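You operate a simulated robot arm through the tools that you are given. There is no shell and no other tool.

The job below is to be done with a simulated robot arm. You get a single attempt, and the scene is never put back.

JOB
Stop the oven, turn it back to 150 and switch it off.
Fine: stop first; shut the air slide and the recorder door; the oven door stays latched.

The check looks at the end state, three seconds after you hand in, the way a careful person would. Anything else that was tipped, shoved, dropped, spilled or broken makes it a failure.

ROBOT AND FRAMES
A 7-joint arm with a fingered hand, fixed in place. Base frame: the origin is on the floor under the middle of its stand, x ahead of it, y to its left, z up. Readings come in mm, rad, newtons and seconds.
With the tool pointing down near the work surface it reaches from about 120 to 560 mm from the base axis. Its first joint turns from -2.897 to 2.897 rad. Payload 4 kg.
The TCP is the grasp point between the finger pads, 26 mm short of the fingertips. In the tool frame z runs along the fingers and y along their closing line. The gripper opens to 148 mm; its body begins 73 mm behind the TCP. The gripper is a hand of 3 fingers: y runs from the thumb to the fingers, the wrist lies at [0, 0, -239] in the tool frame, and closing takes about 1.5 s.
Orientation is told as [roll, pitch, yaw] about the base's x, y, z axes, in that order, counted from this pose: with the fingers straight down and closing along the base's y, the tool's x points along the base's -x, its y along +y and its z along -z.

CONTROLS
- The arm moves only by the tool move_arm. Its argument "motion" is one flat list of numbers, 6 for each row, row after row: the shift along the tool's x, y, z in mm, then the turn, a rotation vector about the tool's x, y, z in rad. In form: [dx, dy, dz, rx, ry, rz, dx, dy, dz, rx, ry, rz, ...]. A call has 1 to 20 rows; each row is the pose to reach, as a shift and turn from the pose commanded when the call began, along the tool's axes at that moment. "hand" is the gripper command, from -1 (fully open) to 1 (shut), values between in proportion, set as the call begins (left out, the last holds). Rows are played at 5 a second. More than 50 mm and 0.15 rad between two rows, or a gripper value outside its range, and nothing of the call is played. A pose out of reach is approached as far as the arm can. The call stops where the force on the tool passes 50 N (or 10 N more than at its start, if that is more) or the arm is blocked; 0.2 s more then pass. Each finger travels about 72 mm/s and halts on what it meets, pressing with about 23 N; the grip force reading is that of the motor and also rises with nothing between the fingers. The clock runs only during rows and for 0.2 s after the last one: add rows that repeat a pose to give the fingers time. It gives the time, the measured TCP pose, the force on the tool (base axes), the opening and the grip force at its end, in the units of the frame above (readings bear some noise), with the torque about the TCP (base axes, N m) and any sound that the robot's microphone picked up.
- Cameras (640 x 400 px; columns grow to the right, rows downward): "scene" is fixed at [392.4, 511.9, 1804.9]; the picture's right is [-0.99, 0.17, 0.00], its down [0.09, 0.56, -0.82] and it looks along [-0.14, -0.81, -0.57] (base axes); focal length 332 px, centre (320, 200). "wrist" rides on the gripper at [68, -39, -90] in the tool frame; the picture's right is [0.50, 0.87, 0.00], its down [-0.66, 0.38, -0.65] and it looks along [-0.57, 0.33, 0.76] (tool axes); focal length 222 px, centre (320, 200). There is no depth. A picture from a camera that has moved, and an enlarged one, comes with that camera's place and axes in the base frame and with its lens. The place of the scene camera against the robot may be out by one fixed shift of up to 25 mm in any direction.
- snapshot(camera): a new picture of that camera. It takes no simulated time.
- raise_lower(by): slides the trunk up (or, below 0, down) by that many mm; the arm rides with it, the base frame stays. It gives what a move gives, with no picture.
- set_fingers(finger1, finger2, thumb_bend): sets how far each is bent, from 0 (flat) to 1 (curled in); at 0.3 the hand is open as for a grip, at 0.7 the pads meet at the TCP. One left out holds its place. A second passes; each finger stops where it meets its share of the squeeze, and holds until it gets a number again. A gripper value or a shape takes the hand back. It gives what a move gives, with no picture; readings hold the bend of each and the force on the fingers (four entries, about 0 where the hand has none), thumb and palm.
- preshape(shape): the hand has 3 fingers and takes this shape, open, in about a second: jaw (thumb against the fingers, like two jaws); tri (thumb and two fingers); tip (a fingertip pinch); poke (one finger out to press); point (the index stretched); flat (the hand flat); cup (the hand cupped); fist (a fist). The gripper value then closes the fingers along that shape, each until it touches; the sizes above hold for jaw. It gives what a move gives, with no picture.
- enlarge(camera, box): a new picture of the part [left, top, right, bottom] of that camera's present view, enlarged. It takes no simulated time.
- job_done(): hands the job in; it is judged then, once.

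Nothing tells you positions but the pictures and the camera data. Unless the task says otherwise, let go and move clear before handing in.

The tools are called after "Request:" as name(argument=value, ...) on one line, values as JSON. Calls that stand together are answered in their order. move_arm: Moves the arm, as the interface text tells. Its arguments: {"type":"object","properties":{"motion":{"type":"array","items":{"type":"number"}},"hand":{"type":"number"}},"required":["motion"]} The other tools are called the same way: raise_lower (by) moves the trunk up or down; preshape (shape) gives the hand a shape; set_fingers (finger1, finger2, thumb_bend) moves the fingers one by one; snapshot (camera) takes a picture; enlarge (camera, box) takes an enlarged picture of a part of a camera's view; job_done () hands the job in.

At the start:

```text
time: 0.0
tool_pos: [84.3, -315.3, 1411.3]
orientation: [-0.002, 0.0, -0.001]
force: [-0.2, 0.5, -0.2]
wrist_torque: [0.01, 0.02, -0.01]
grip_width: 147.6
grip_force: 0.1
shape: jaw
bend: [0.3, 0.3, 0.3]
finger forces: [0.0, 0.0, 0.0, 0.1, 0.0, 0.0]
trunk travel left (down, up): [-577.0, 13.0]
```

scene: 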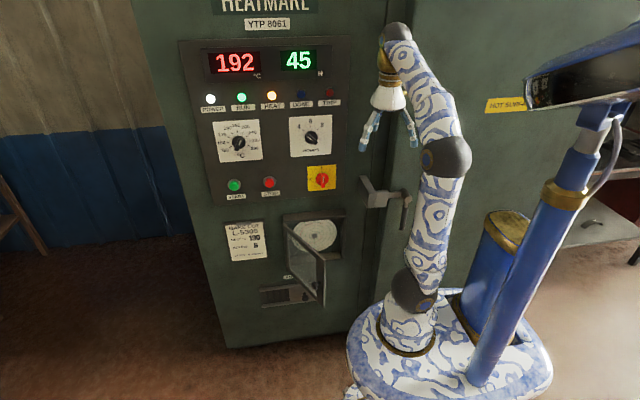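
wrist: 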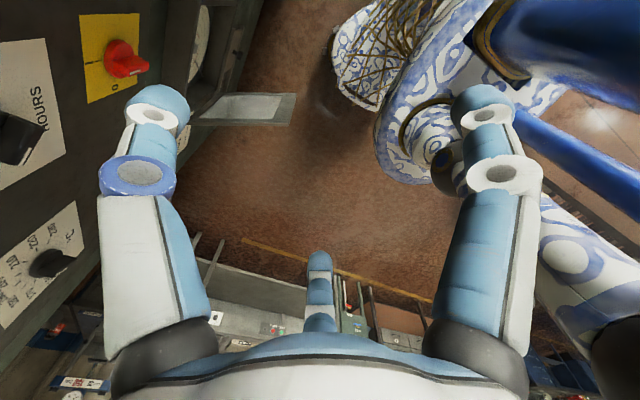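

I see an oven panel with displays, two dials, start/stop buttons, a red main switch, a recorder door that stands open and a slide below it. I'll zoom in on everything before moving.

Request:
enlarge(camera="scene", box=[180, 30, 360, 142])

Request:
enlarge(camera="scene", box=[180, 100, 360, 212])

Request:
enlarge(camera="scene", box=[200, 200, 380, 312])

Request:
enlarge(camera="scene", box=[330, 0, 640, 200])

```text
3.56 times, centred on (270, 86) of scene
camera zoom: at [392.4, 511.9, 1804.9], right [-0.99, 0.17, 0.0], down [0.09, 0.56, -0.82], along [-0.14, -0.81, -0.57], focal length 1181 px, centre (498, 605)
```

zoom: 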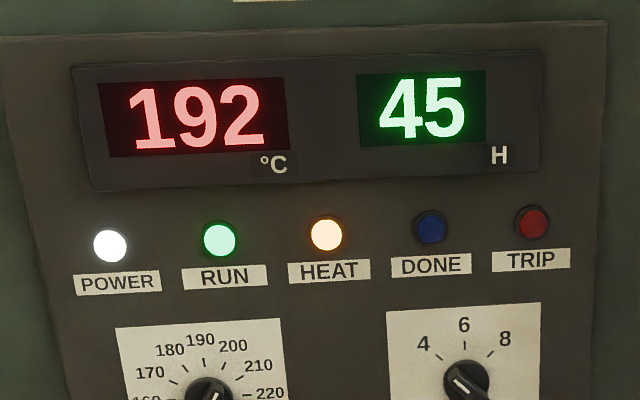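

```text
3.56 times, centred on (270, 156) of scene
camera zoom: at [392.4, 511.9, 1804.9], right [-0.99, 0.17, 0.0], down [0.09, 0.56, -0.82], along [-0.14, -0.81, -0.57], focal length 1181 px, centre (498, 356)
```

zoom: 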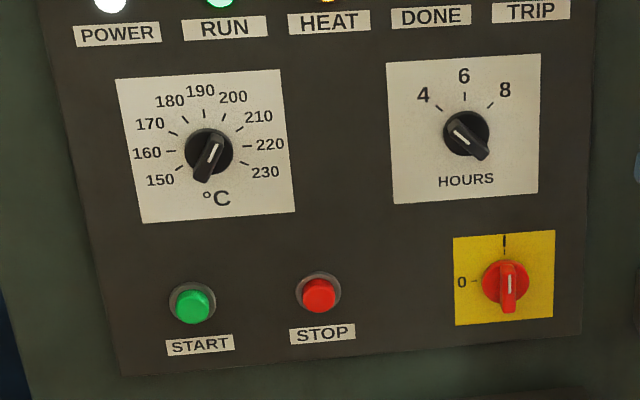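

```text
3.56 times, centred on (290, 256) of scene
camera zoom: at [392.4, 511.9, 1804.9], right [-0.99, 0.17, 0.0], down [0.09, 0.56, -0.82], along [-0.14, -0.81, -0.57], focal length 1181 px, centre (427, 1)
```

zoom: 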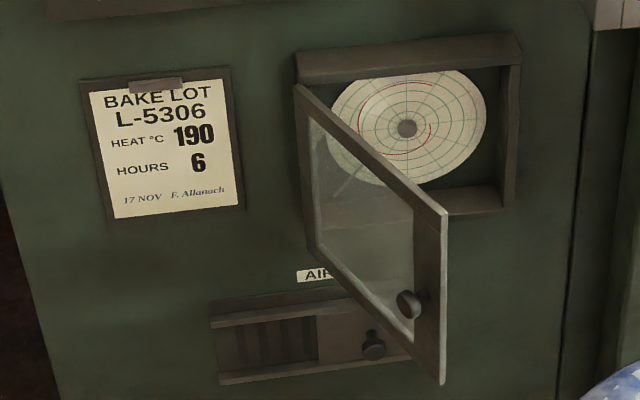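

```text
2.00 times, centred on (485, 100) of scene
camera zoom: at [392.4, 511.9, 1804.9], right [-0.99, 0.17, 0.0], down [0.09, 0.56, -0.82], along [-0.14, -0.81, -0.57], focal length 664 px, centre (-10, 400)
```

zoom: 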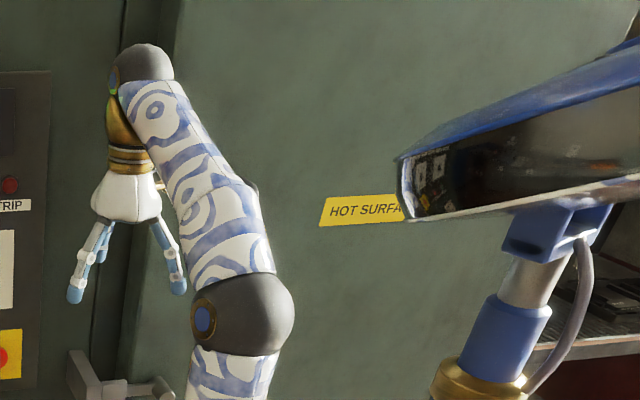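

The panel plane works out to about y=-590: main switch near (197,-565,1141), STOP near (398,-570,1147), temperature dial near (490,-570,1316), recorder door open about 60° with its hinge at x≈354, air slide near z≈455. Next I'll check what the poke hand shape looks like.

Request:
preshape(shape="poke")

Request:
snapshot(camera="wrist")

Request:
enlarge(camera="scene", box=[330, 20, 490, 120])

Request:
enlarge(camera="scene", box=[330, 90, 490, 190])

```text
time: 0.9
tool_pos: [57.4, -315.4, 1411.9]
orientation: [-0.003, -0.018, -0.012]
force: [-0.7, 0.4, -0.5]
wrist_torque: [0.03, 0.02, 0.0]
grip_width: 0.0
grip_force: 0.0
shape: poke
bend: [1.0, 1.0, 0.4]
finger forces: [0.0, 0.0, 0.1, 0.0, 0.0, 0.0]
trunk travel left (down, up): [-577.0, 13.0]
```

```text
taken
camera wrist: at [-11.6, -353.7, 1500.8], right [-0.49, 0.87, -0.01], down [0.65, 0.37, 0.67], along [0.58, 0.32, -0.75], focal length 222 px, centre (320, 200)
```

wrist: 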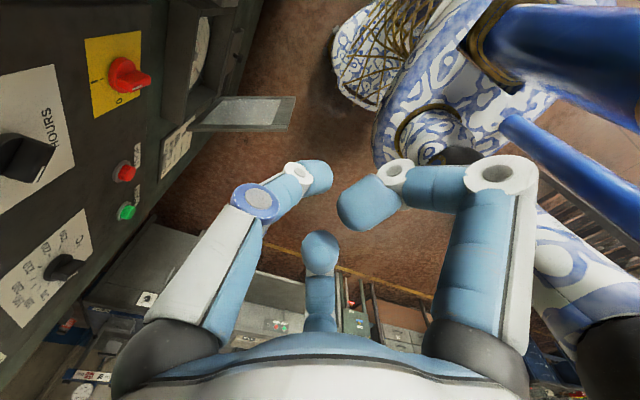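

```text
4.00 times, centred on (410, 70) of scene
camera zoom: at [392.4, 511.9, 1804.9], right [-0.99, 0.17, 0.0], down [0.09, 0.56, -0.82], along [-0.14, -0.81, -0.57], focal length 1329 px, centre (-40, 720)
```

zoom: 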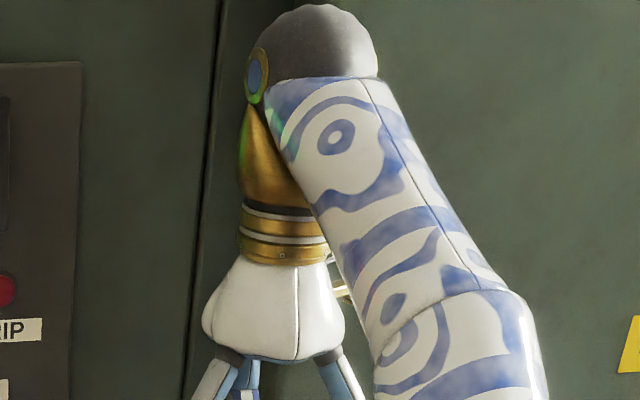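

```text
4.00 times, centred on (410, 140) of scene
camera zoom: at [392.4, 511.9, 1804.9], right [-0.99, 0.17, 0.0], down [0.09, 0.56, -0.82], along [-0.14, -0.81, -0.57], focal length 1329 px, centre (-40, 440)
```

zoom: 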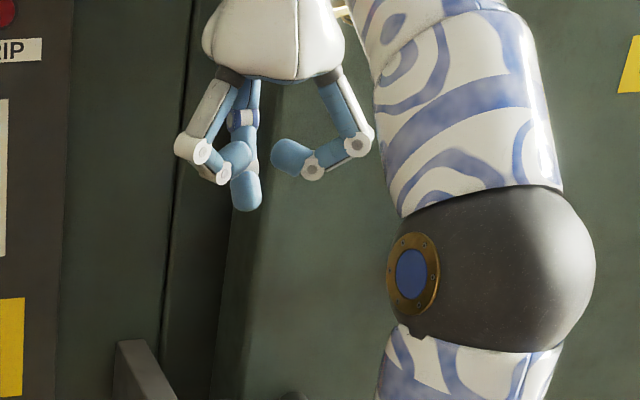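

In poke shape the thumb tip sits on the tool axis about 25 mm past the TCP. The arm seems to have drifted in x during the shape change, so I'll make a null move to see the resting pose.

Request:
move_arm(motion=[0, 0, 0, 0, 0, 0, 0, 0, 0, 0, 0, 0])

```text
time: 1.5
tool_pos: [57.9, -315.8, 1412.4]
orientation: [-0.002, -0.018, -0.013]
force: [0.7, -0.5, -0.2]
wrist_torque: [0.01, 0.02, -0.02]
grip_width: 0.0
grip_force: 0.0
shape: poke
bend: [1.0, 1.0, 0.4]
finger forces: [0.0, 0.1, 0.0, 0.0, 0.1, 0.1]
trunk travel left (down, up): [-577.0, 13.0]
```

The pose is stable. Now I'll swing the hand out in front of the STOP button, turning the tool to point at the panel (-y) at a safe standoff.

Request:
move_arm(motion=[-24.3, -6.1, 15.1, 0.1122, 0, 0, -48.6, -12.1, 30.3, 0.2244, 0, 0, -72.9, -18.2, 45.4, 0.3366, 0, 0, -97.1, -24.3, 60.6, 0.4488, 0, 0, -121.4, -30.4, 75.7, 0.561, 0, 0, -145.7, -36.4, 90.9, 0.6732, 0, 0, -170, -42.5, 106, 0.7854, 0, 0])

Request:
snapshot(camera="scene")

Request:
snapshot(camera="wrist")

```text
time: 3.1
tool_pos: [230.8, -356.6, 1308.3]
orientation: [-0.788, -0.017, 0.002]
force: [0.1, -0.6, 0.6]
wrist_torque: [-0.03, 0.0, -0.06]
grip_width: 0.1
grip_force: 0.1
shape: poke
bend: [1.0, 1.0, 0.4]
finger forces: [0.0, 0.0, 0.0, 0.0, 0.0, 0.1]
trunk travel left (down, up): [-577.0, 13.0]
```

```text
taken
```

scene: 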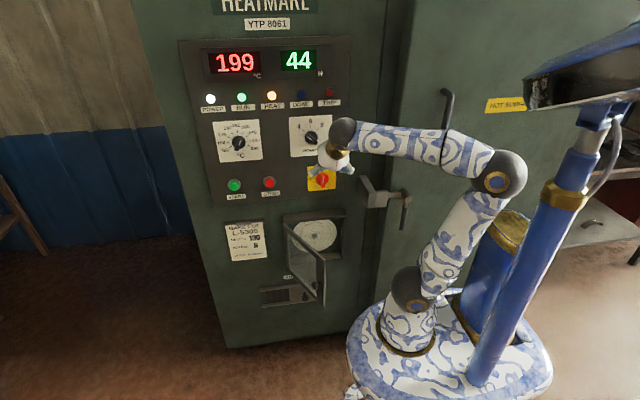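

```text
taken
camera wrist: at [162.2, -321.2, 1397.8], right [-0.49, 0.61, -0.62], down [0.65, 0.73, 0.2], along [0.58, -0.31, -0.76], focal length 222 px, centre (320, 200)
```

wrist: 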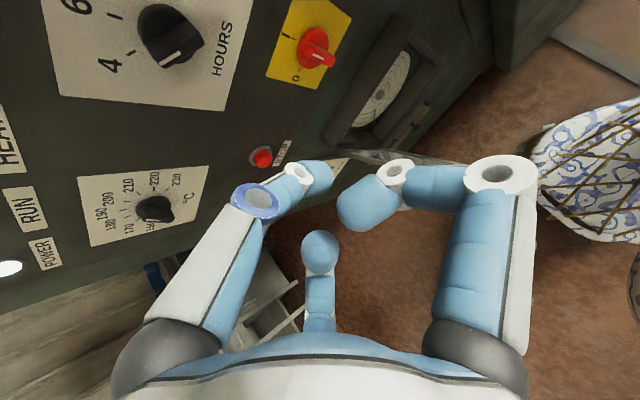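

Time matters: the display already reads 199 °C and counts down. STOP triangulates to about (400,-572,1136), so I'll finish the approach to a pre-press pose 65 mm in front of it.

Request:
move_arm(motion=[-24.2, 5, 29.9, 0.1119, 0, 0, -48.3, 10.1, 59.7, 0.2237, 0, 0, -72.5, 15.1, 89.6, 0.3356, 0, 0, -96.7, 20.1, 119.4, 0.4474, 0, 0, -120.9, 25.1, 149.3, 0.5593, 0, 0, -145, 30.2, 179.1, 0.6711, 0, 0, -169.2, 35.2, 209, 0.783, 0, 0])

Request:
snapshot(camera="scene")

Request:
snapshot(camera="wrist")

Request:
enlarge(camera="scene", box=[180, 100, 360, 212])

```text
time: 4.7
tool_pos: [402.4, -481.9, 1137.7]
orientation: [-1.57, -0.017, 0.0]
force: [-0.2, -0.2, -0.8]
wrist_torque: [0.0, 0.04, 0.0]
grip_width: 0.3
grip_force: 0.1
shape: poke
bend: [1.0, 1.0, 0.4]
finger forces: [0.1, 0.0, 0.0, 0.0, 0.0, 0.1]
trunk travel left (down, up): [-577.0, 13.0]
```

```text
taken
```

scene: 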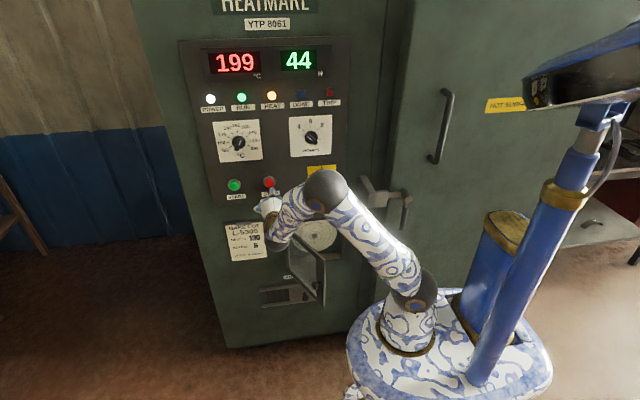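

```text
taken
camera wrist: at [335.3, -391.4, 1175.7], right [-0.48, 0.0, -0.87], down [0.66, 0.65, -0.37], along [0.57, -0.76, -0.32], focal length 222 px, centre (320, 200)
```

wrist: 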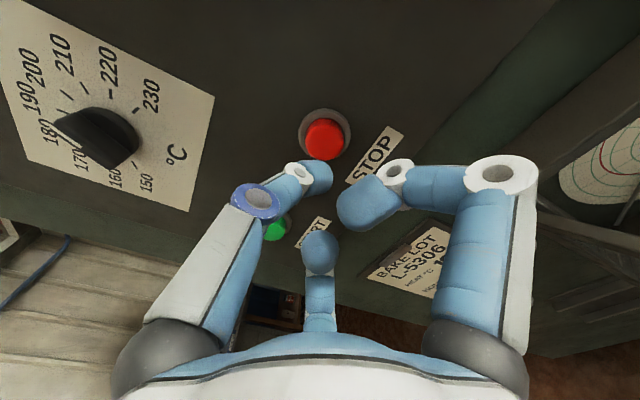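

```text
3.56 times, centred on (270, 156) of scene
camera zoom: at [392.4, 511.9, 1804.9], right [-0.99, 0.17, 0.0], down [0.09, 0.56, -0.82], along [-0.14, -0.81, -0.57], focal length 1181 px, centre (498, 356)
```

zoom: 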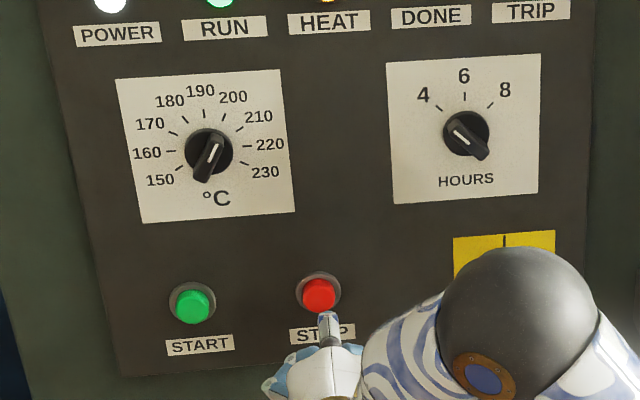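

The fingertip is lined up just above STOP's axis in the picture. I'll correct by a few mm, advance 40 mm and check the alignment before pressing.

Request:
move_arm(motion=[-5.6, 6.5, 20, 0, 0, 0, -5.6, 6.5, 38, 0, 0, 0])

Request:
enlarge(camera="wrist", box=[240, 80, 400, 240])

Request:
enlarge(camera="scene", box=[230, 150, 310, 210])

```text
time: 5.3
tool_pos: [408.8, -519.2, 1132.2]
orientation: [-1.569, -0.018, -0.001]
force: [-0.3, -0.9, -0.1]
wrist_torque: [0.0, -0.01, -0.05]
grip_width: 0.0
grip_force: 0.0
shape: poke
bend: [1.0, 1.0, 0.4]
finger forces: [0.0, 0.1, 0.0, 0.0, 0.0, 0.0]
trunk travel left (down, up): [-577.0, 13.0]
```

```text
2.50 times, centred on (320, 160) of wrist
camera zoom: at [340.5, -429.4, 1170.4], right [-0.48, 0.0, -0.87], down [0.66, 0.65, -0.37], along [0.57, -0.76, -0.32], focal length 555 px, centre (320, 300)
```

zoom: 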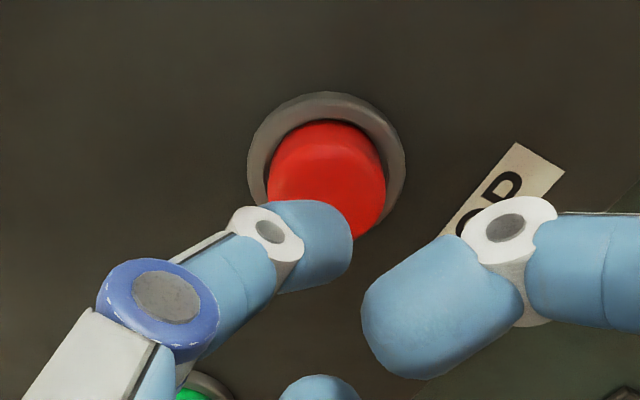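

```text
6.67 times, centred on (270, 180) of scene
camera zoom: at [392.4, 511.9, 1804.9], right [-0.99, 0.17, 0.0], down [0.09, 0.56, -0.82], along [-0.14, -0.81, -0.57], focal length 2215 px, centre (653, 333)
```

zoom: 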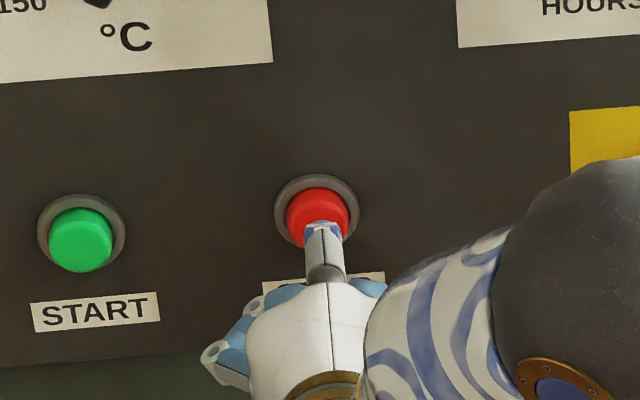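

The tool axis points well inside the red button face. I'll press forward slowly and let the force stop the motion, then check the lamps.

Request:
move_arm(motion=[0, 0, 6, 0, 0, 0, 0, 0, 12, 0, 0, 0, 0, 0, 16, 0, 0, 0, 0, 0, 20, 0, 0, 0, 0, 0, 23, 0, 0, 0, 0, 0, 26, 0, 0, 0, 0, 0, 29, 0, 0, 0, 0, 0, 32, 0, 0, 0])

Request:
snapshot(camera="scene")

Request:
enlarge(camera="wrist", box=[240, 80, 400, 240])

```text
time: 7.1
tool_pos: [408.6, -546.0, 1136.0]
orientation: [-1.571, -0.02, 0.001]
force: [-5.6, 27.7, 2.8]
wrist_torque: [0.02, 0.01, -0.11]
grip_width: 0.0
grip_force: 0.0
shape: poke
bend: [1.0, 1.0, 0.91]
finger forces: [0.0, 0.0, 0.0, 0.1, 28.2, 0.1]
trunk travel left (down, up): [-577.0, 13.0]
heard: click
```

```text
taken
```

scene: 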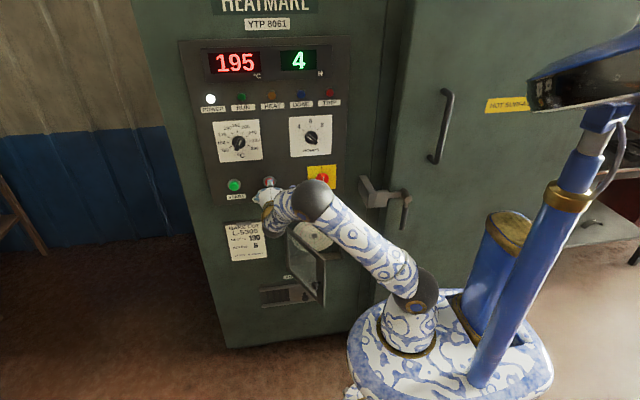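

```text
2.50 times, centred on (320, 160) of wrist
camera zoom: at [340.7, -457.2, 1172.1], right [-0.48, 0.0, -0.88], down [0.66, 0.65, -0.37], along [0.57, -0.76, -0.32], focal length 555 px, centre (320, 300)
```

zoom: 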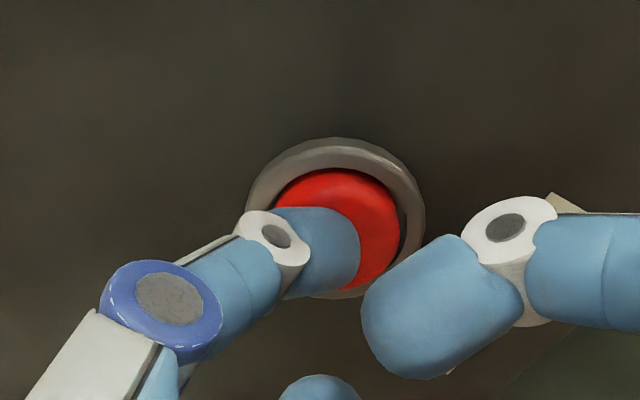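

STOP clicked and the RUN and HEAT lamps are out. I'll back off, move up in front of the temperature dial and turn the hand by +120° about its axis, so it can later unwind 150° counter-clockwise with the knob.

Request:
move_arm(motion=[0, 0, -40, 0, 0, 0, 0, 0, -80, 0, 0, 0, 0, 0, -115, 0, 0, 0, -5.4, -12, -115, 0, 0, 0.14, -10.9, -24, -115, 0, 0, 0.279, -16.3, -36, -115, 0, 0, 0.419, -21.7, -48, -115, 0, 0, 0.558, -27.1, -60, -115, 0, 0, 0.698, -32.6, -72, -115, 0, 0, 0.838, -38, -84, -115, 0, 0, 0.977, -43.4, -96, -115, 0, 0, 1.117, -48.8, -108, -115, 0, 0, 1.257, -54.3, -120, -115, 0, 0, 1.396, -59.7, -132, -115, 0, 0, 1.536, -65.1, -144, -115, 0, 0, 1.676, -70.5, -156, -115, 0, 0, 1.815, -76, -168, -115, 0, 0, 1.955, -81.4, -180, -115, 0, 0, 2.094])

Request:
snapshot(camera="scene")

Request:
snapshot(camera="wrist")

Request:
enlarge(camera="scene", box=[180, 80, 360, 192])

```text
time: 10.9
tool_pos: [486.7, -435.5, 1313.9]
orientation: [1.565, -1.03, -3.136]
force: [0.3, -0.2, 0.1]
wrist_torque: [0.04, -0.01, -0.01]
grip_width: 0.2
grip_force: 0.1
shape: poke
bend: [1.0, 1.0, 0.4]
finger forces: [0.0, 0.0, 0.0, 0.0, 0.0, 0.0]
trunk travel left (down, up): [-577.0, 13.0]
```

```text
taken
```

scene: 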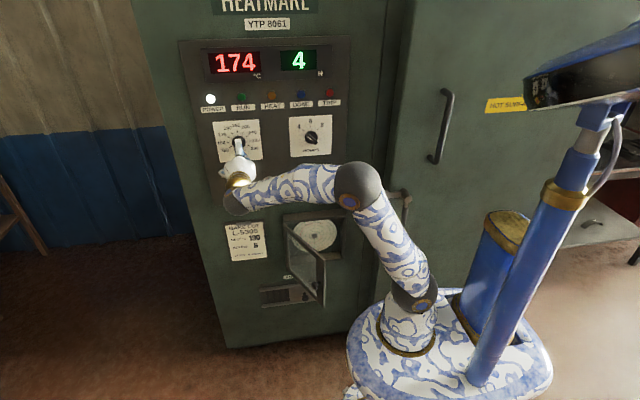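

```text
taken
camera wrist: at [488.6, -346.2, 1236.2], right [1.0, 0.0, 0.02], down [-0.01, 0.65, 0.76], along [-0.01, -0.76, 0.65], focal length 222 px, centre (320, 200)
```

wrist: 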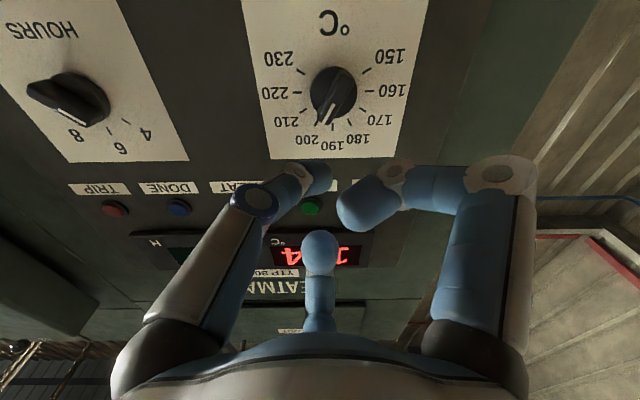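

```text
3.56 times, centred on (270, 136) of scene
camera zoom: at [392.4, 511.9, 1804.9], right [-0.99, 0.17, 0.0], down [0.09, 0.56, -0.82], along [-0.14, -0.81, -0.57], focal length 1181 px, centre (498, 428)
```

zoom: 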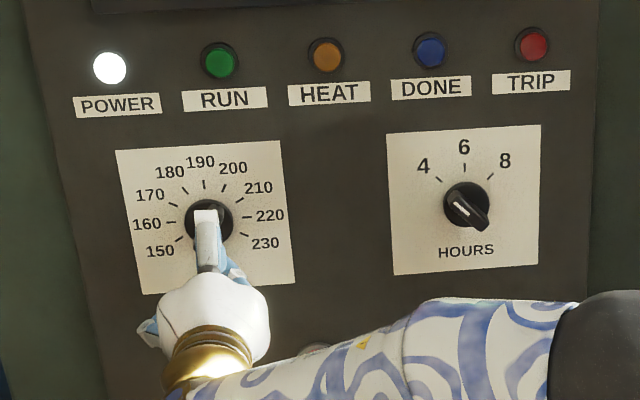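

The +120° turn was reached, and the camera now sees the whole temperature dial (upside down) with the pointer near 200. I'll zoom in for its exact centre and angle.

Request:
enlarge(camera="wrist", box=[240, 0, 430, 160])

Request:
preshape(shape="jaw")

Request:
snapshot(camera="wrist")

```text
2.50 times, centred on (335, 80) of wrist
camera zoom: at [488.6, -346.2, 1236.2], right [1.0, 0.0, 0.02], down [-0.01, 0.65, 0.76], along [-0.01, -0.76, 0.65], focal length 555 px, centre (282, 500)
```

zoom: 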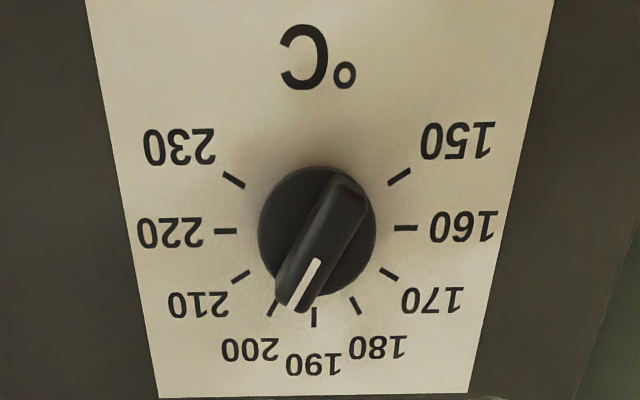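

```text
time: 11.8
tool_pos: [486.7, -436.2, 1313.4]
orientation: [1.565, -1.031, -3.135]
force: [-0.3, 0.1, 0.1]
wrist_torque: [-0.01, -0.01, 0.0]
grip_width: 147.8
grip_force: 0.1
shape: jaw
bend: [0.3, 0.3, 0.3]
finger forces: [0.0, 0.0, 0.1, 0.0, 0.1, 0.1]
trunk travel left (down, up): [-577.0, 13.0]
```

```text
taken
camera wrist: at [488.3, -346.2, 1235.9], right [1.0, 0.0, 0.02], down [-0.01, 0.65, 0.76], along [-0.01, -0.76, 0.65], focal length 222 px, centre (320, 200)
```

wrist: 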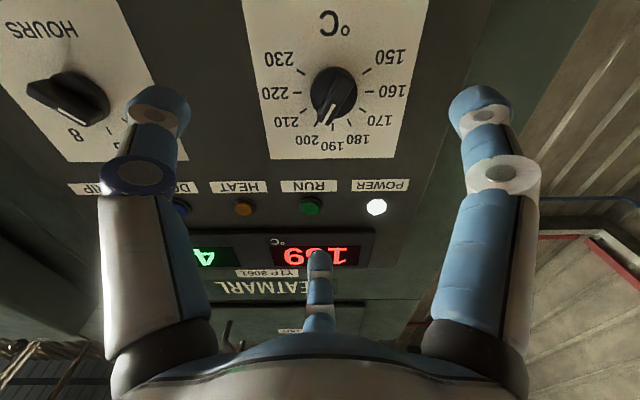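

The pointer sits exactly at 200, and the dial centre works out to about (500, ·, 1296.5). I'll centre the open hand on it and go in 60 mm, then look again.

Request:
move_arm(motion=[10.6, 1.4, 20, 0, 0, 0, 21.3, 2.7, 40, 0, 0, 0, 21.3, 2.7, 60, 0, 0, 0])

Request:
snapshot(camera="wrist")

Request:
enlarge(camera="scene", box=[190, 90, 310, 180])

```text
time: 12.6
tool_pos: [499.7, -495.8, 1297.0]
orientation: [1.563, -1.031, -3.132]
force: [-0.3, 0.1, 0.2]
wrist_torque: [0.01, -0.01, -0.01]
grip_width: 147.7
grip_force: 0.0
shape: jaw
bend: [0.3, 0.3, 0.3]
finger forces: [0.0, 0.0, 0.0, 0.1, 0.0, 0.0]
trunk travel left (down, up): [-577.0, 13.0]
```

```text
taken
camera wrist: at [502.3, -406.4, 1218.6], right [1.0, 0.0, 0.02], down [-0.01, 0.65, 0.76], along [-0.01, -0.76, 0.65], focal length 222 px, centre (320, 200)
```

wrist: 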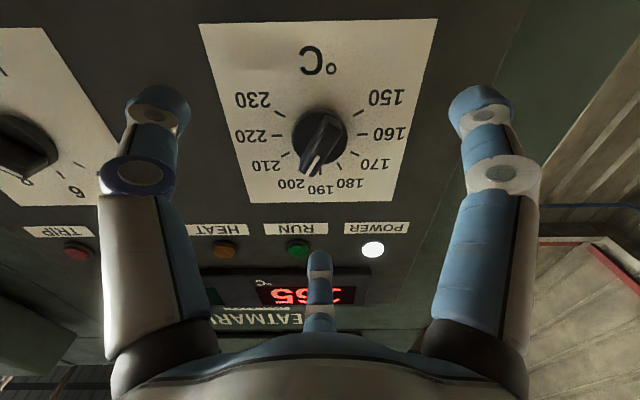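

```text
4.44 times, centred on (250, 135) of scene
camera zoom: at [392.4, 511.9, 1804.9], right [-0.99, 0.17, 0.0], down [0.09, 0.56, -0.82], along [-0.14, -0.81, -0.57], focal length 1476 px, centre (631, 489)
```

zoom: 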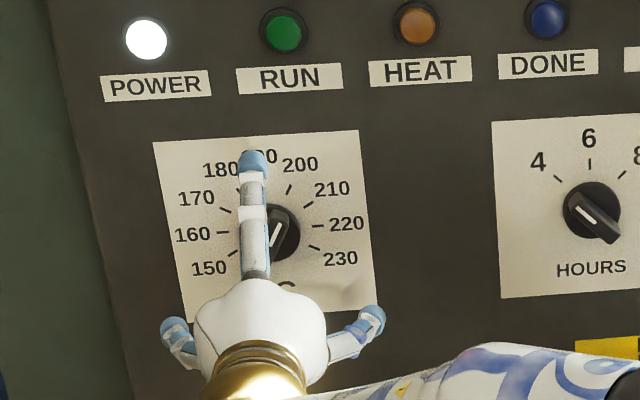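

The dial centre on the panel now resolves to about (501,-585,1300). I'll zoom in once more to judge how far the knob's bar sticks out.

Request:
enlarge(camera="wrist", box=[270, 90, 370, 210])

Request:
enlarge(camera="scene", box=[290, 110, 335, 195])

```text
3.33 times, centred on (320, 150) of wrist
camera zoom: at [502.3, -406.4, 1218.6], right [1.0, 0.0, 0.02], down [-0.01, 0.65, 0.76], along [-0.01, -0.76, 0.65], focal length 740 px, centre (320, 367)
```

zoom: 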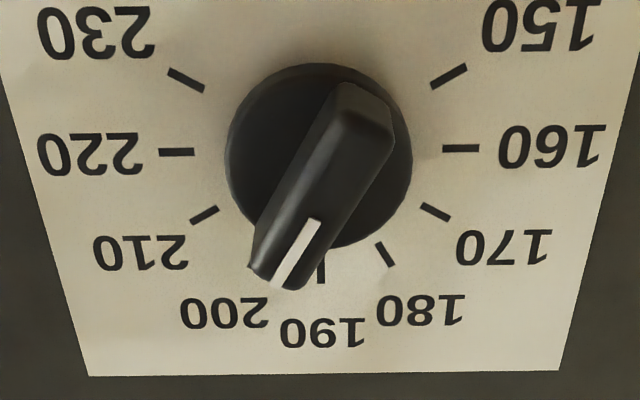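

```text
4.71 times, centred on (312, 152) of scene
camera zoom: at [392.4, 511.9, 1804.9], right [-0.99, 0.17, 0.0], down [0.09, 0.56, -0.82], along [-0.14, -0.81, -0.57], focal length 1563 px, centre (355, 424)
```

zoom: 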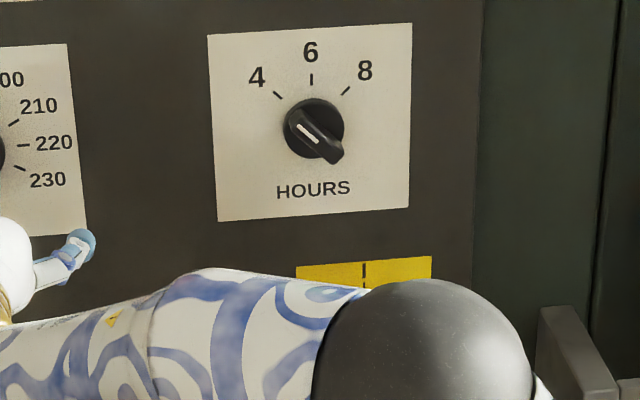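

The knob's bar stands about 28 mm off the panel (front near y=-556), so fingertips at about y=-569 will overlap it without touching the panel. I'll move in and close on the bar.

Request:
move_arm(motion=[-2.1, 2.4, 15, 0, 0, 0, -2.1, 2.4, 30, 0, 0, 0, -2.1, 2.4, 40, 0, 0, 0, -2.1, 2.4, 47, 0, 0, 0])

Request:
snapshot(camera="wrist")

Request:
enlarge(camera="scene", box=[190, 90, 310, 180])

```text
time: 13.6
tool_pos: [500.5, -543.6, 1299.3]
orientation: [1.561, -1.028, -3.136]
force: [-0.6, 0.0, 1.1]
wrist_torque: [0.0, 0.0, 0.0]
grip_width: 148.0
grip_force: 0.1
shape: jaw
bend: [0.3, 0.3, 0.3]
finger forces: [0.0, 0.1, 0.0, 0.0, 0.0, 0.0]
trunk travel left (down, up): [-577.0, 13.0]
```

```text
taken
camera wrist: at [502.9, -453.8, 1221.7], right [1.0, 0.0, 0.02], down [-0.01, 0.65, 0.76], along [-0.01, -0.76, 0.65], focal length 222 px, centre (320, 200)
```

wrist: 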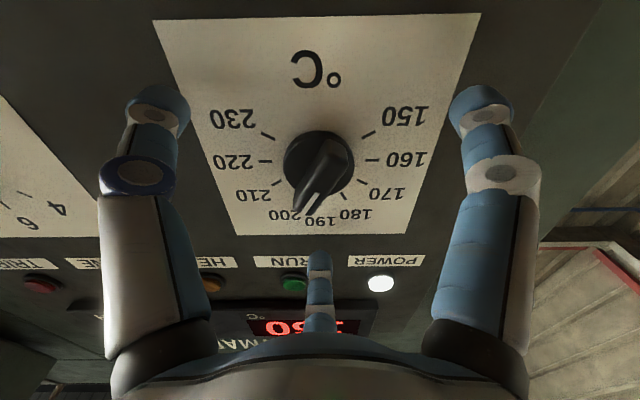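

```text
4.44 times, centred on (250, 135) of scene
camera zoom: at [392.4, 511.9, 1804.9], right [-0.99, 0.17, 0.0], down [0.09, 0.56, -0.82], along [-0.14, -0.81, -0.57], focal length 1476 px, centre (631, 489)
```

zoom: 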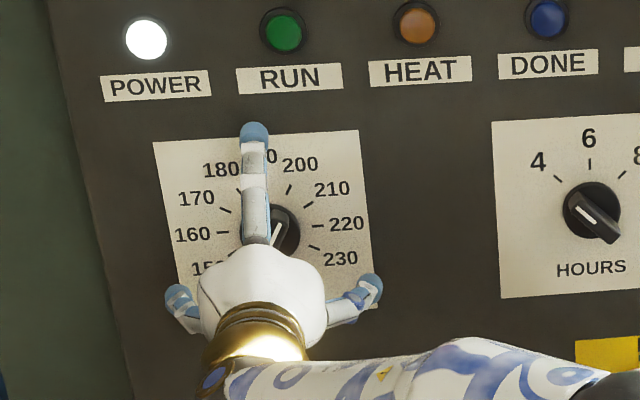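

The hand is centred around the knob. Closing the fingers on the bar now.

Request:
move_arm(motion=[0, 0, 0, 0, 0, 0, 0, 0, 0, 0, 0, 0, 0, 0, 0, 0, 0, 0, 0, 0, 0, 0, 0, 0, 0, 0, 0, 0, 0, 0, 0, 0, 0, 0, 0, 0, 0, 0, 0, 0, 0, 0], hand=1)

Request:
snapshot(camera="wrist")

Request:
enlarge(camera="wrist", box=[240, 90, 400, 250])

Request:
enlarge(camera="scene", box=[190, 90, 310, 180])

```text
time: 15.2
tool_pos: [500.8, -544.0, 1301.2]
orientation: [1.563, -1.031, -3.135]
force: [-1.1, 1.1, -1.3]
wrist_torque: [0.12, 0.01, -0.16]
grip_width: 13.3
grip_force: 23.0
shape: jaw
bend: [0.76, 0.77, 0.7]
finger forces: [15.0, 14.0, 0.1, 0.1, 27.2, 0.1]
trunk travel left (down, up): [-577.0, 13.0]
```

```text
taken
camera wrist: at [502.8, -453.6, 1221.5], right [1.0, 0.0, 0.02], down [-0.01, 0.65, 0.76], along [-0.01, -0.76, 0.65], focal length 222 px, centre (320, 200)
```

wrist: 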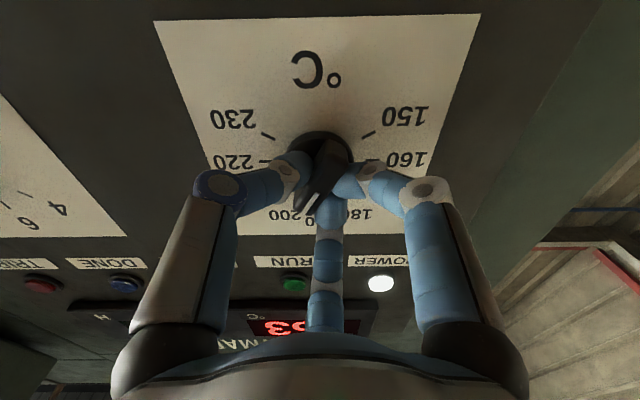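

```text
2.50 times, centred on (320, 170) of wrist
camera zoom: at [502.8, -453.6, 1221.5], right [1.0, 0.0, 0.02], down [-0.01, 0.65, 0.76], along [-0.01, -0.76, 0.65], focal length 555 px, centre (320, 275)
```

zoom: 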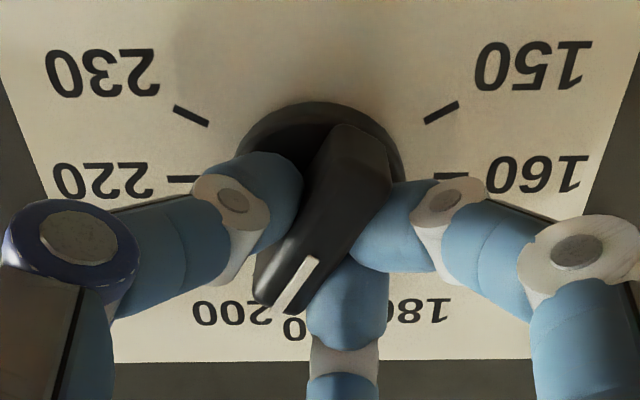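

```text
4.44 times, centred on (250, 135) of scene
camera zoom: at [392.4, 511.9, 1804.9], right [-0.99, 0.17, 0.0], down [0.09, 0.56, -0.82], along [-0.14, -0.81, -0.57], focal length 1476 px, centre (631, 489)
```

zoom: 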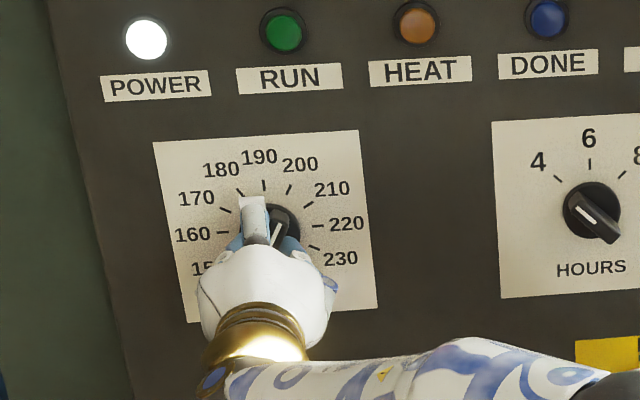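

The bar is gripped firmly (13 mm wide, thumb on one side, both fingers on the other). I'll turn counter-clockwise about half of the 150° and check.

Request:
move_arm(motion=[0, 0, 0, 0, 0, -0.131, 0, 0, 0, 0, 0, -0.262, 0, 0, 0, 0, 0, -0.393, 0, 0, 0, 0, 0, -0.524, 0, 0, 0, 0, 0, -0.654, 0, 0, 0, 0, 0, -0.785, 0, 0, 0, 0, 0, -0.916, 0, 0, 0, 0, 0, -1.047, 0, 0, 0, 0, 0, -1.178, 0, 0, 0, 0, 0, -1.309])

Request:
enlarge(camera="wrist", box=[240, 90, 400, 250])

Request:
enlarge(camera="scene", box=[190, 90, 310, 180])

```text
time: 17.4
tool_pos: [501.0, -544.1, 1301.4]
orientation: [-1.564, -0.801, -0.008]
force: [-8.7, 4.5, -10.6]
wrist_torque: [0.05, -0.05, -0.3]
grip_width: 13.1
grip_force: 23.3
shape: jaw
bend: [0.76, 0.77, 0.7]
finger forces: [18.9, 17.5, 0.0, 0.1, 27.1, 0.1]
trunk travel left (down, up): [-577.0, 13.0]
```

```text
2.50 times, centred on (320, 170) of wrist
camera zoom: at [426.3, -453.9, 1278.3], right [0.27, 0.0, -0.96], down [0.73, 0.65, 0.21], along [0.63, -0.76, 0.18], focal length 555 px, centre (320, 275)
```

zoom: 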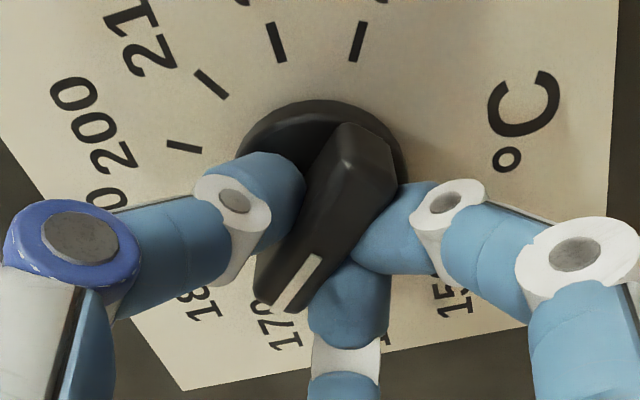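

```text
4.44 times, centred on (250, 135) of scene
camera zoom: at [392.4, 511.9, 1804.9], right [-0.99, 0.17, 0.0], down [0.09, 0.56, -0.82], along [-0.14, -0.81, -0.57], focal length 1476 px, centre (631, 489)
```

zoom: 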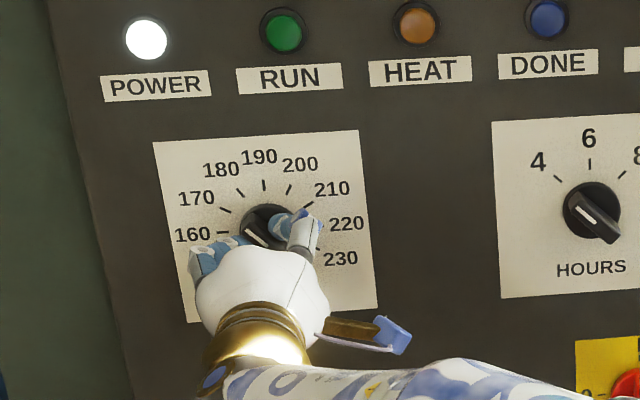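

Turning cleanly: the knob moved 75° with the hand. Continuing the second 75° to bring the pointer to 150.

Request:
move_arm(motion=[0, 0, 0, 0, 0, -0.131, 0, 0, 0, 0, 0, -0.262, 0, 0, 0, 0, 0, -0.393, 0, 0, 0, 0, 0, -0.524, 0, 0, 0, 0, 0, -0.654, 0, 0, 0, 0, 0, -0.785, 0, 0, 0, 0, 0, -0.916, 0, 0, 0, 0, 0, -1.047, 0, 0, 0, 0, 0, -1.178, 0, 0, 0, 0, 0, -1.25, 0, 0, 0, 0, 0, -1.309])

Request:
enlarge(camera="wrist", box=[240, 90, 400, 250])

Request:
enlarge(camera="scene", box=[190, 90, 310, 180])

```text
time: 19.8
tool_pos: [500.9, -544.0, 1300.8]
orientation: [-1.566, 0.506, 0.0]
force: [-5.5, 0.1, -1.9]
wrist_torque: [-0.12, 0.01, -0.06]
grip_width: 12.4
grip_force: 22.6
shape: jaw
bend: [0.76, 0.77, 0.7]
finger forces: [19.6, 20.4, 0.0, 0.0, 25.0, 0.0]
trunk travel left (down, up): [-577.0, 13.0]
```

```text
2.50 times, centred on (320, 170) of wrist
camera zoom: at [461.0, -454.3, 1367.3], right [-0.86, 0.0, -0.51], down [0.39, 0.66, -0.65], along [0.34, -0.75, -0.56], focal length 555 px, centre (320, 275)
```

zoom: 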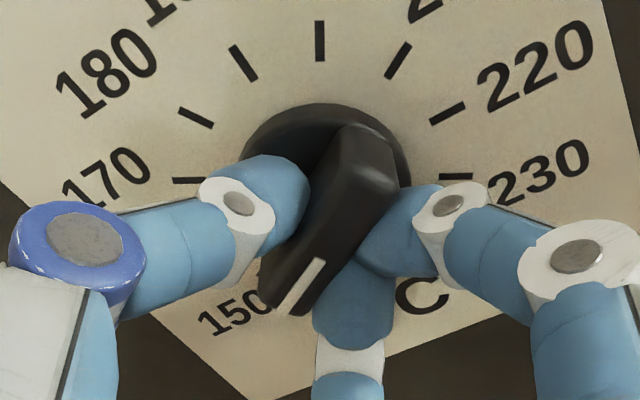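

```text
4.44 times, centred on (250, 135) of scene
camera zoom: at [392.4, 511.9, 1804.9], right [-0.99, 0.17, 0.0], down [0.09, 0.56, -0.82], along [-0.14, -0.81, -0.57], focal length 1476 px, centre (631, 489)
```

zoom: 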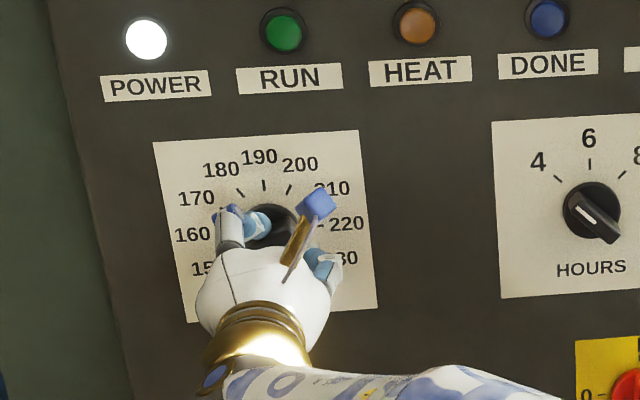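

The pointer looks to be on 150. I'll open the hand, retreat straight back and verify.

Request:
move_arm(motion=[0, 0, 0, 0, 0, 0, 0, 0, 0, 0, 0, 0, 0, 0, 0, 0, 0, 0, 0, 0, 0, 0, 0, 0, 0, 0, 0, 0, 0, 0, 0, 0, 0, 0, 0, 0, 0, 0, 0, 0, 0, 0, 0, 0, -20, 0, 0, 0, 0, 0, -45, 0, 0, 0, 0, 0, -80, 0, 0, 0, 0, 0, -110, 0, 0, 0], hand=-1)

Request:
snapshot(camera="wrist")

Request:
enlarge(camera="wrist", box=[260, 30, 400, 170])

Request:
snapshot(camera="scene")

```text
time: 22.2
tool_pos: [500.8, -432.4, 1301.0]
orientation: [-1.565, 0.507, 0.0]
force: [-0.7, 0.5, -0.8]
wrist_torque: [0.03, -0.01, 0.0]
grip_width: 148.0
grip_force: 0.0
shape: jaw
bend: [0.3, 0.3, 0.3]
finger forces: [0.0, 0.0, 0.0, 0.0, 0.0, 0.0]
trunk travel left (down, up): [-577.0, 13.0]
```

```text
taken
camera wrist: at [462.0, -342.9, 1366.7], right [-0.86, 0.0, -0.51], down [0.39, 0.66, -0.65], along [0.34, -0.75, -0.56], focal length 222 px, centre (320, 200)
```

wrist: 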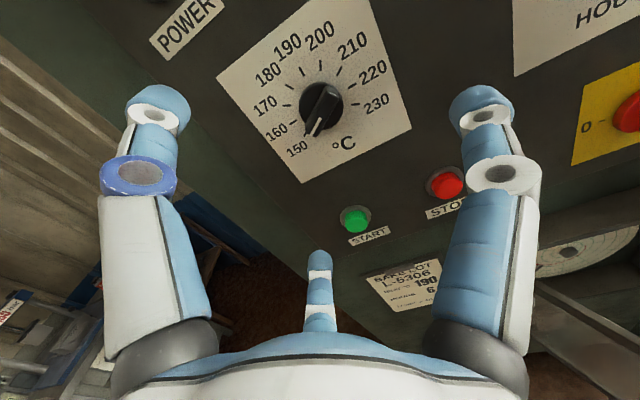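

```text
2.86 times, centred on (330, 100) of wrist
camera zoom: at [462.0, -342.9, 1366.7], right [-0.86, 0.0, -0.51], down [0.39, 0.66, -0.65], along [0.34, -0.75, -0.56], focal length 635 px, centre (291, 486)
```

zoom: 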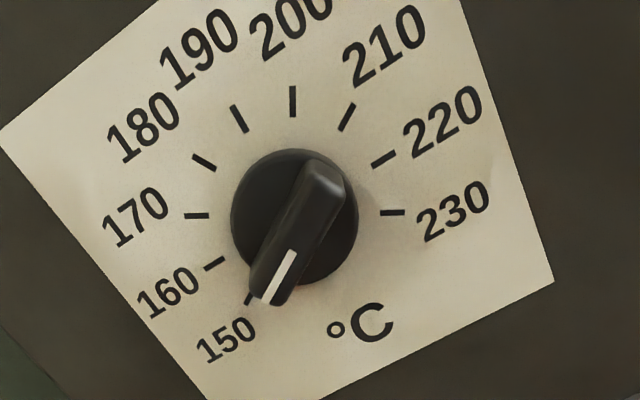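

```text
taken
```

scene: 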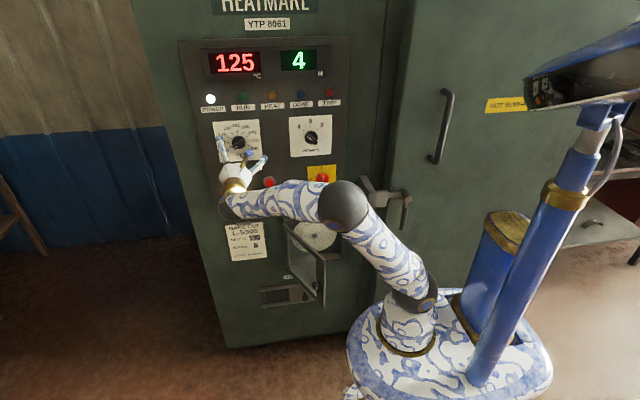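

The pointer appears to be at 150. I'll look closer to confirm the angle precisely, and also locate the main switch.

Request:
enlarge(camera="wrist", box=[285, 70, 355, 150])

Request:
enlarge(camera="scene", box=[205, 110, 275, 165])

Request:
enlarge(camera="scene", box=[285, 150, 365, 205])

```text
5.00 times, centred on (320, 110) of wrist
camera zoom: at [462.0, -342.9, 1366.7], right [-0.86, 0.0, -0.51], down [0.39, 0.66, -0.65], along [0.34, -0.75, -0.56], focal length 1111 px, centre (320, 650)
```

zoom: 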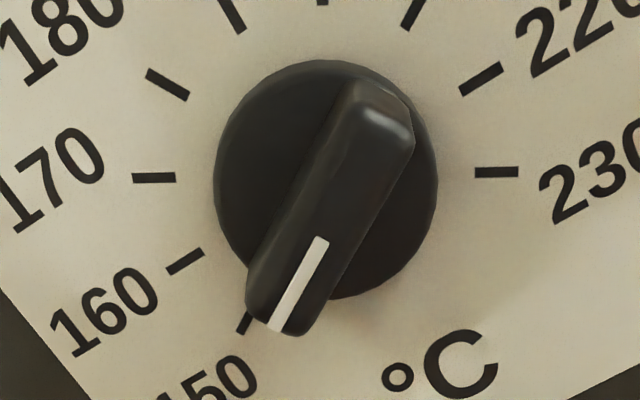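

```text
7.27 times, centred on (240, 138) of scene
camera zoom: at [392.4, 511.9, 1804.9], right [-0.99, 0.17, 0.0], down [0.09, 0.56, -0.82], along [-0.14, -0.81, -0.57], focal length 2416 px, centre (902, 654)
```

zoom: 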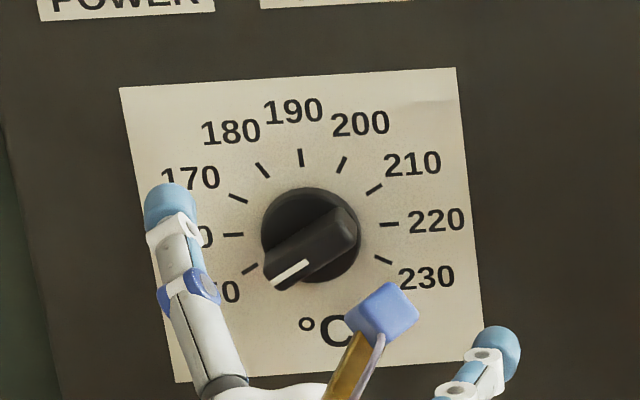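

```text
7.27 times, centred on (325, 178) of scene
camera zoom: at [392.4, 511.9, 1804.9], right [-0.99, 0.17, 0.0], down [0.09, 0.56, -0.82], along [-0.14, -0.81, -0.57], focal length 2416 px, centre (284, 364)
```

zoom: 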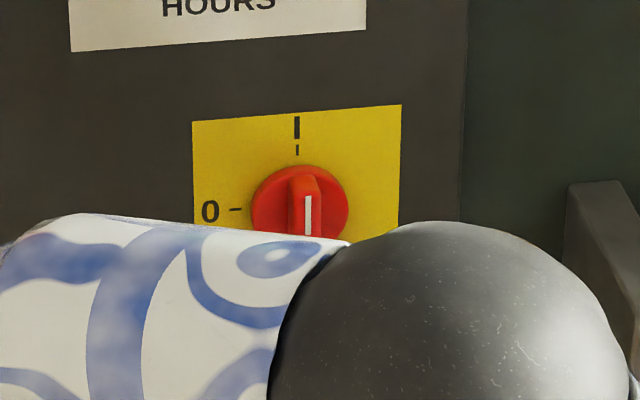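

The geometry check puts the pointer on the 150 tick. Next is the red main switch near (197,·,1141), whose bar points up to I and must turn 90° to 0 on the left. I'll first translate there at standoff, keeping well clear of the oven door handle.

Request:
move_arm(motion=[23.5, 35.9, -2, 0, 0, 0, 47.1, 71.8, -4, 0, 0, 0, 70.6, 107.7, -6, 0, 0, 0, 94.1, 143.7, -8, 0, 0, 0, 117.6, 179.6, -10, 0, 0, 0, 141.2, 215.5, -10, 0, 0, 0, 164.7, 251.4, -10, 0, 0, 0, 188.2, 287.3, -10, 0, 0, 0])

Request:
snapshot(camera="scene")

Request:
snapshot(camera="wrist")

```text
time: 24.0
tool_pos: [216.6, -445.9, 1140.7]
orientation: [-1.566, 0.505, -0.002]
force: [0.4, -0.3, 0.2]
wrist_torque: [0.01, -0.03, 0.03]
grip_width: 147.9
grip_force: 0.0
shape: jaw
bend: [0.3, 0.3, 0.3]
finger forces: [0.0, 0.0, 0.0, 0.0, 0.0, 0.0]
out of reach, approached as far as the arm can: row 7, 8
trunk travel left (down, up): [-577.0, 13.0]
```

```text
taken
```

scene: 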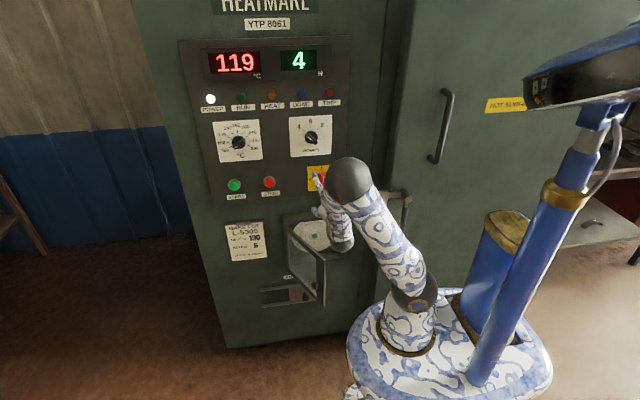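

```text
taken
camera wrist: at [177.3, -356.0, 1206.7], right [-0.86, 0.0, -0.52], down [0.39, 0.66, -0.65], along [0.34, -0.76, -0.56], focal length 222 px, centre (320, 200)
```

wrist: 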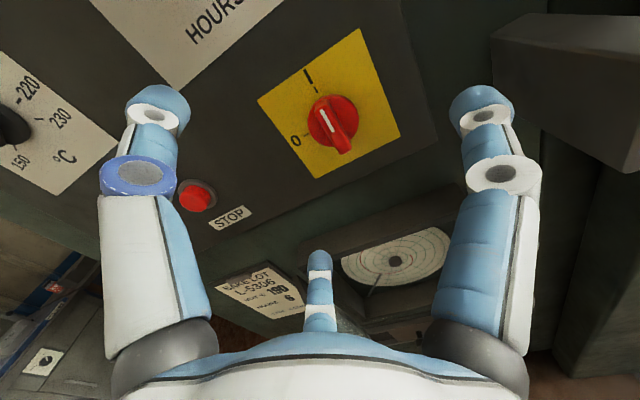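

The arm is folded at its near limit here, so the pose stopped slightly short; closer to the panel it has more room. I'll zoom in on the switch and do a null move to see what pose is commanded.

Request:
enlarge(camera="wrist", box=[250, 30, 410, 190])

Request:
move_arm(motion=[0, 0, 0, 0, 0, 0])

```text
2.50 times, centred on (330, 110) of wrist
camera zoom: at [177.3, -356.0, 1206.7], right [-0.86, 0.0, -0.52], down [0.39, 0.66, -0.65], along [0.34, -0.76, -0.56], focal length 555 px, centre (295, 425)
```

zoom: 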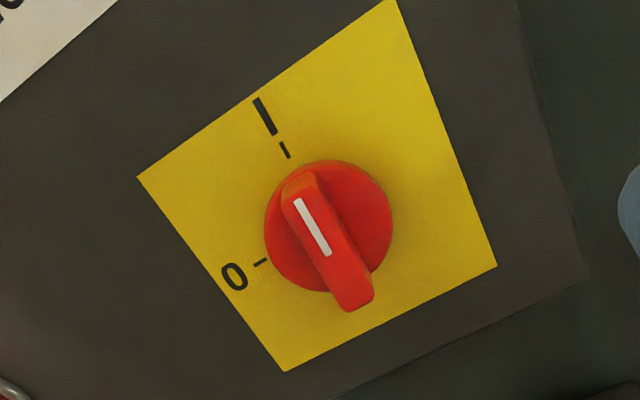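

```text
time: 24.4
tool_pos: [217.2, -444.8, 1140.8]
orientation: [-1.567, 0.504, -0.001]
force: [0.6, -0.9, 0.4]
wrist_torque: [-0.04, -0.02, 0.0]
grip_width: 147.8
grip_force: 0.1
shape: jaw
bend: [0.3, 0.3, 0.3]
finger forces: [0.0, 0.0, 0.0, 0.0, 0.0, 0.0]
trunk travel left (down, up): [-577.0, 13.0]
```

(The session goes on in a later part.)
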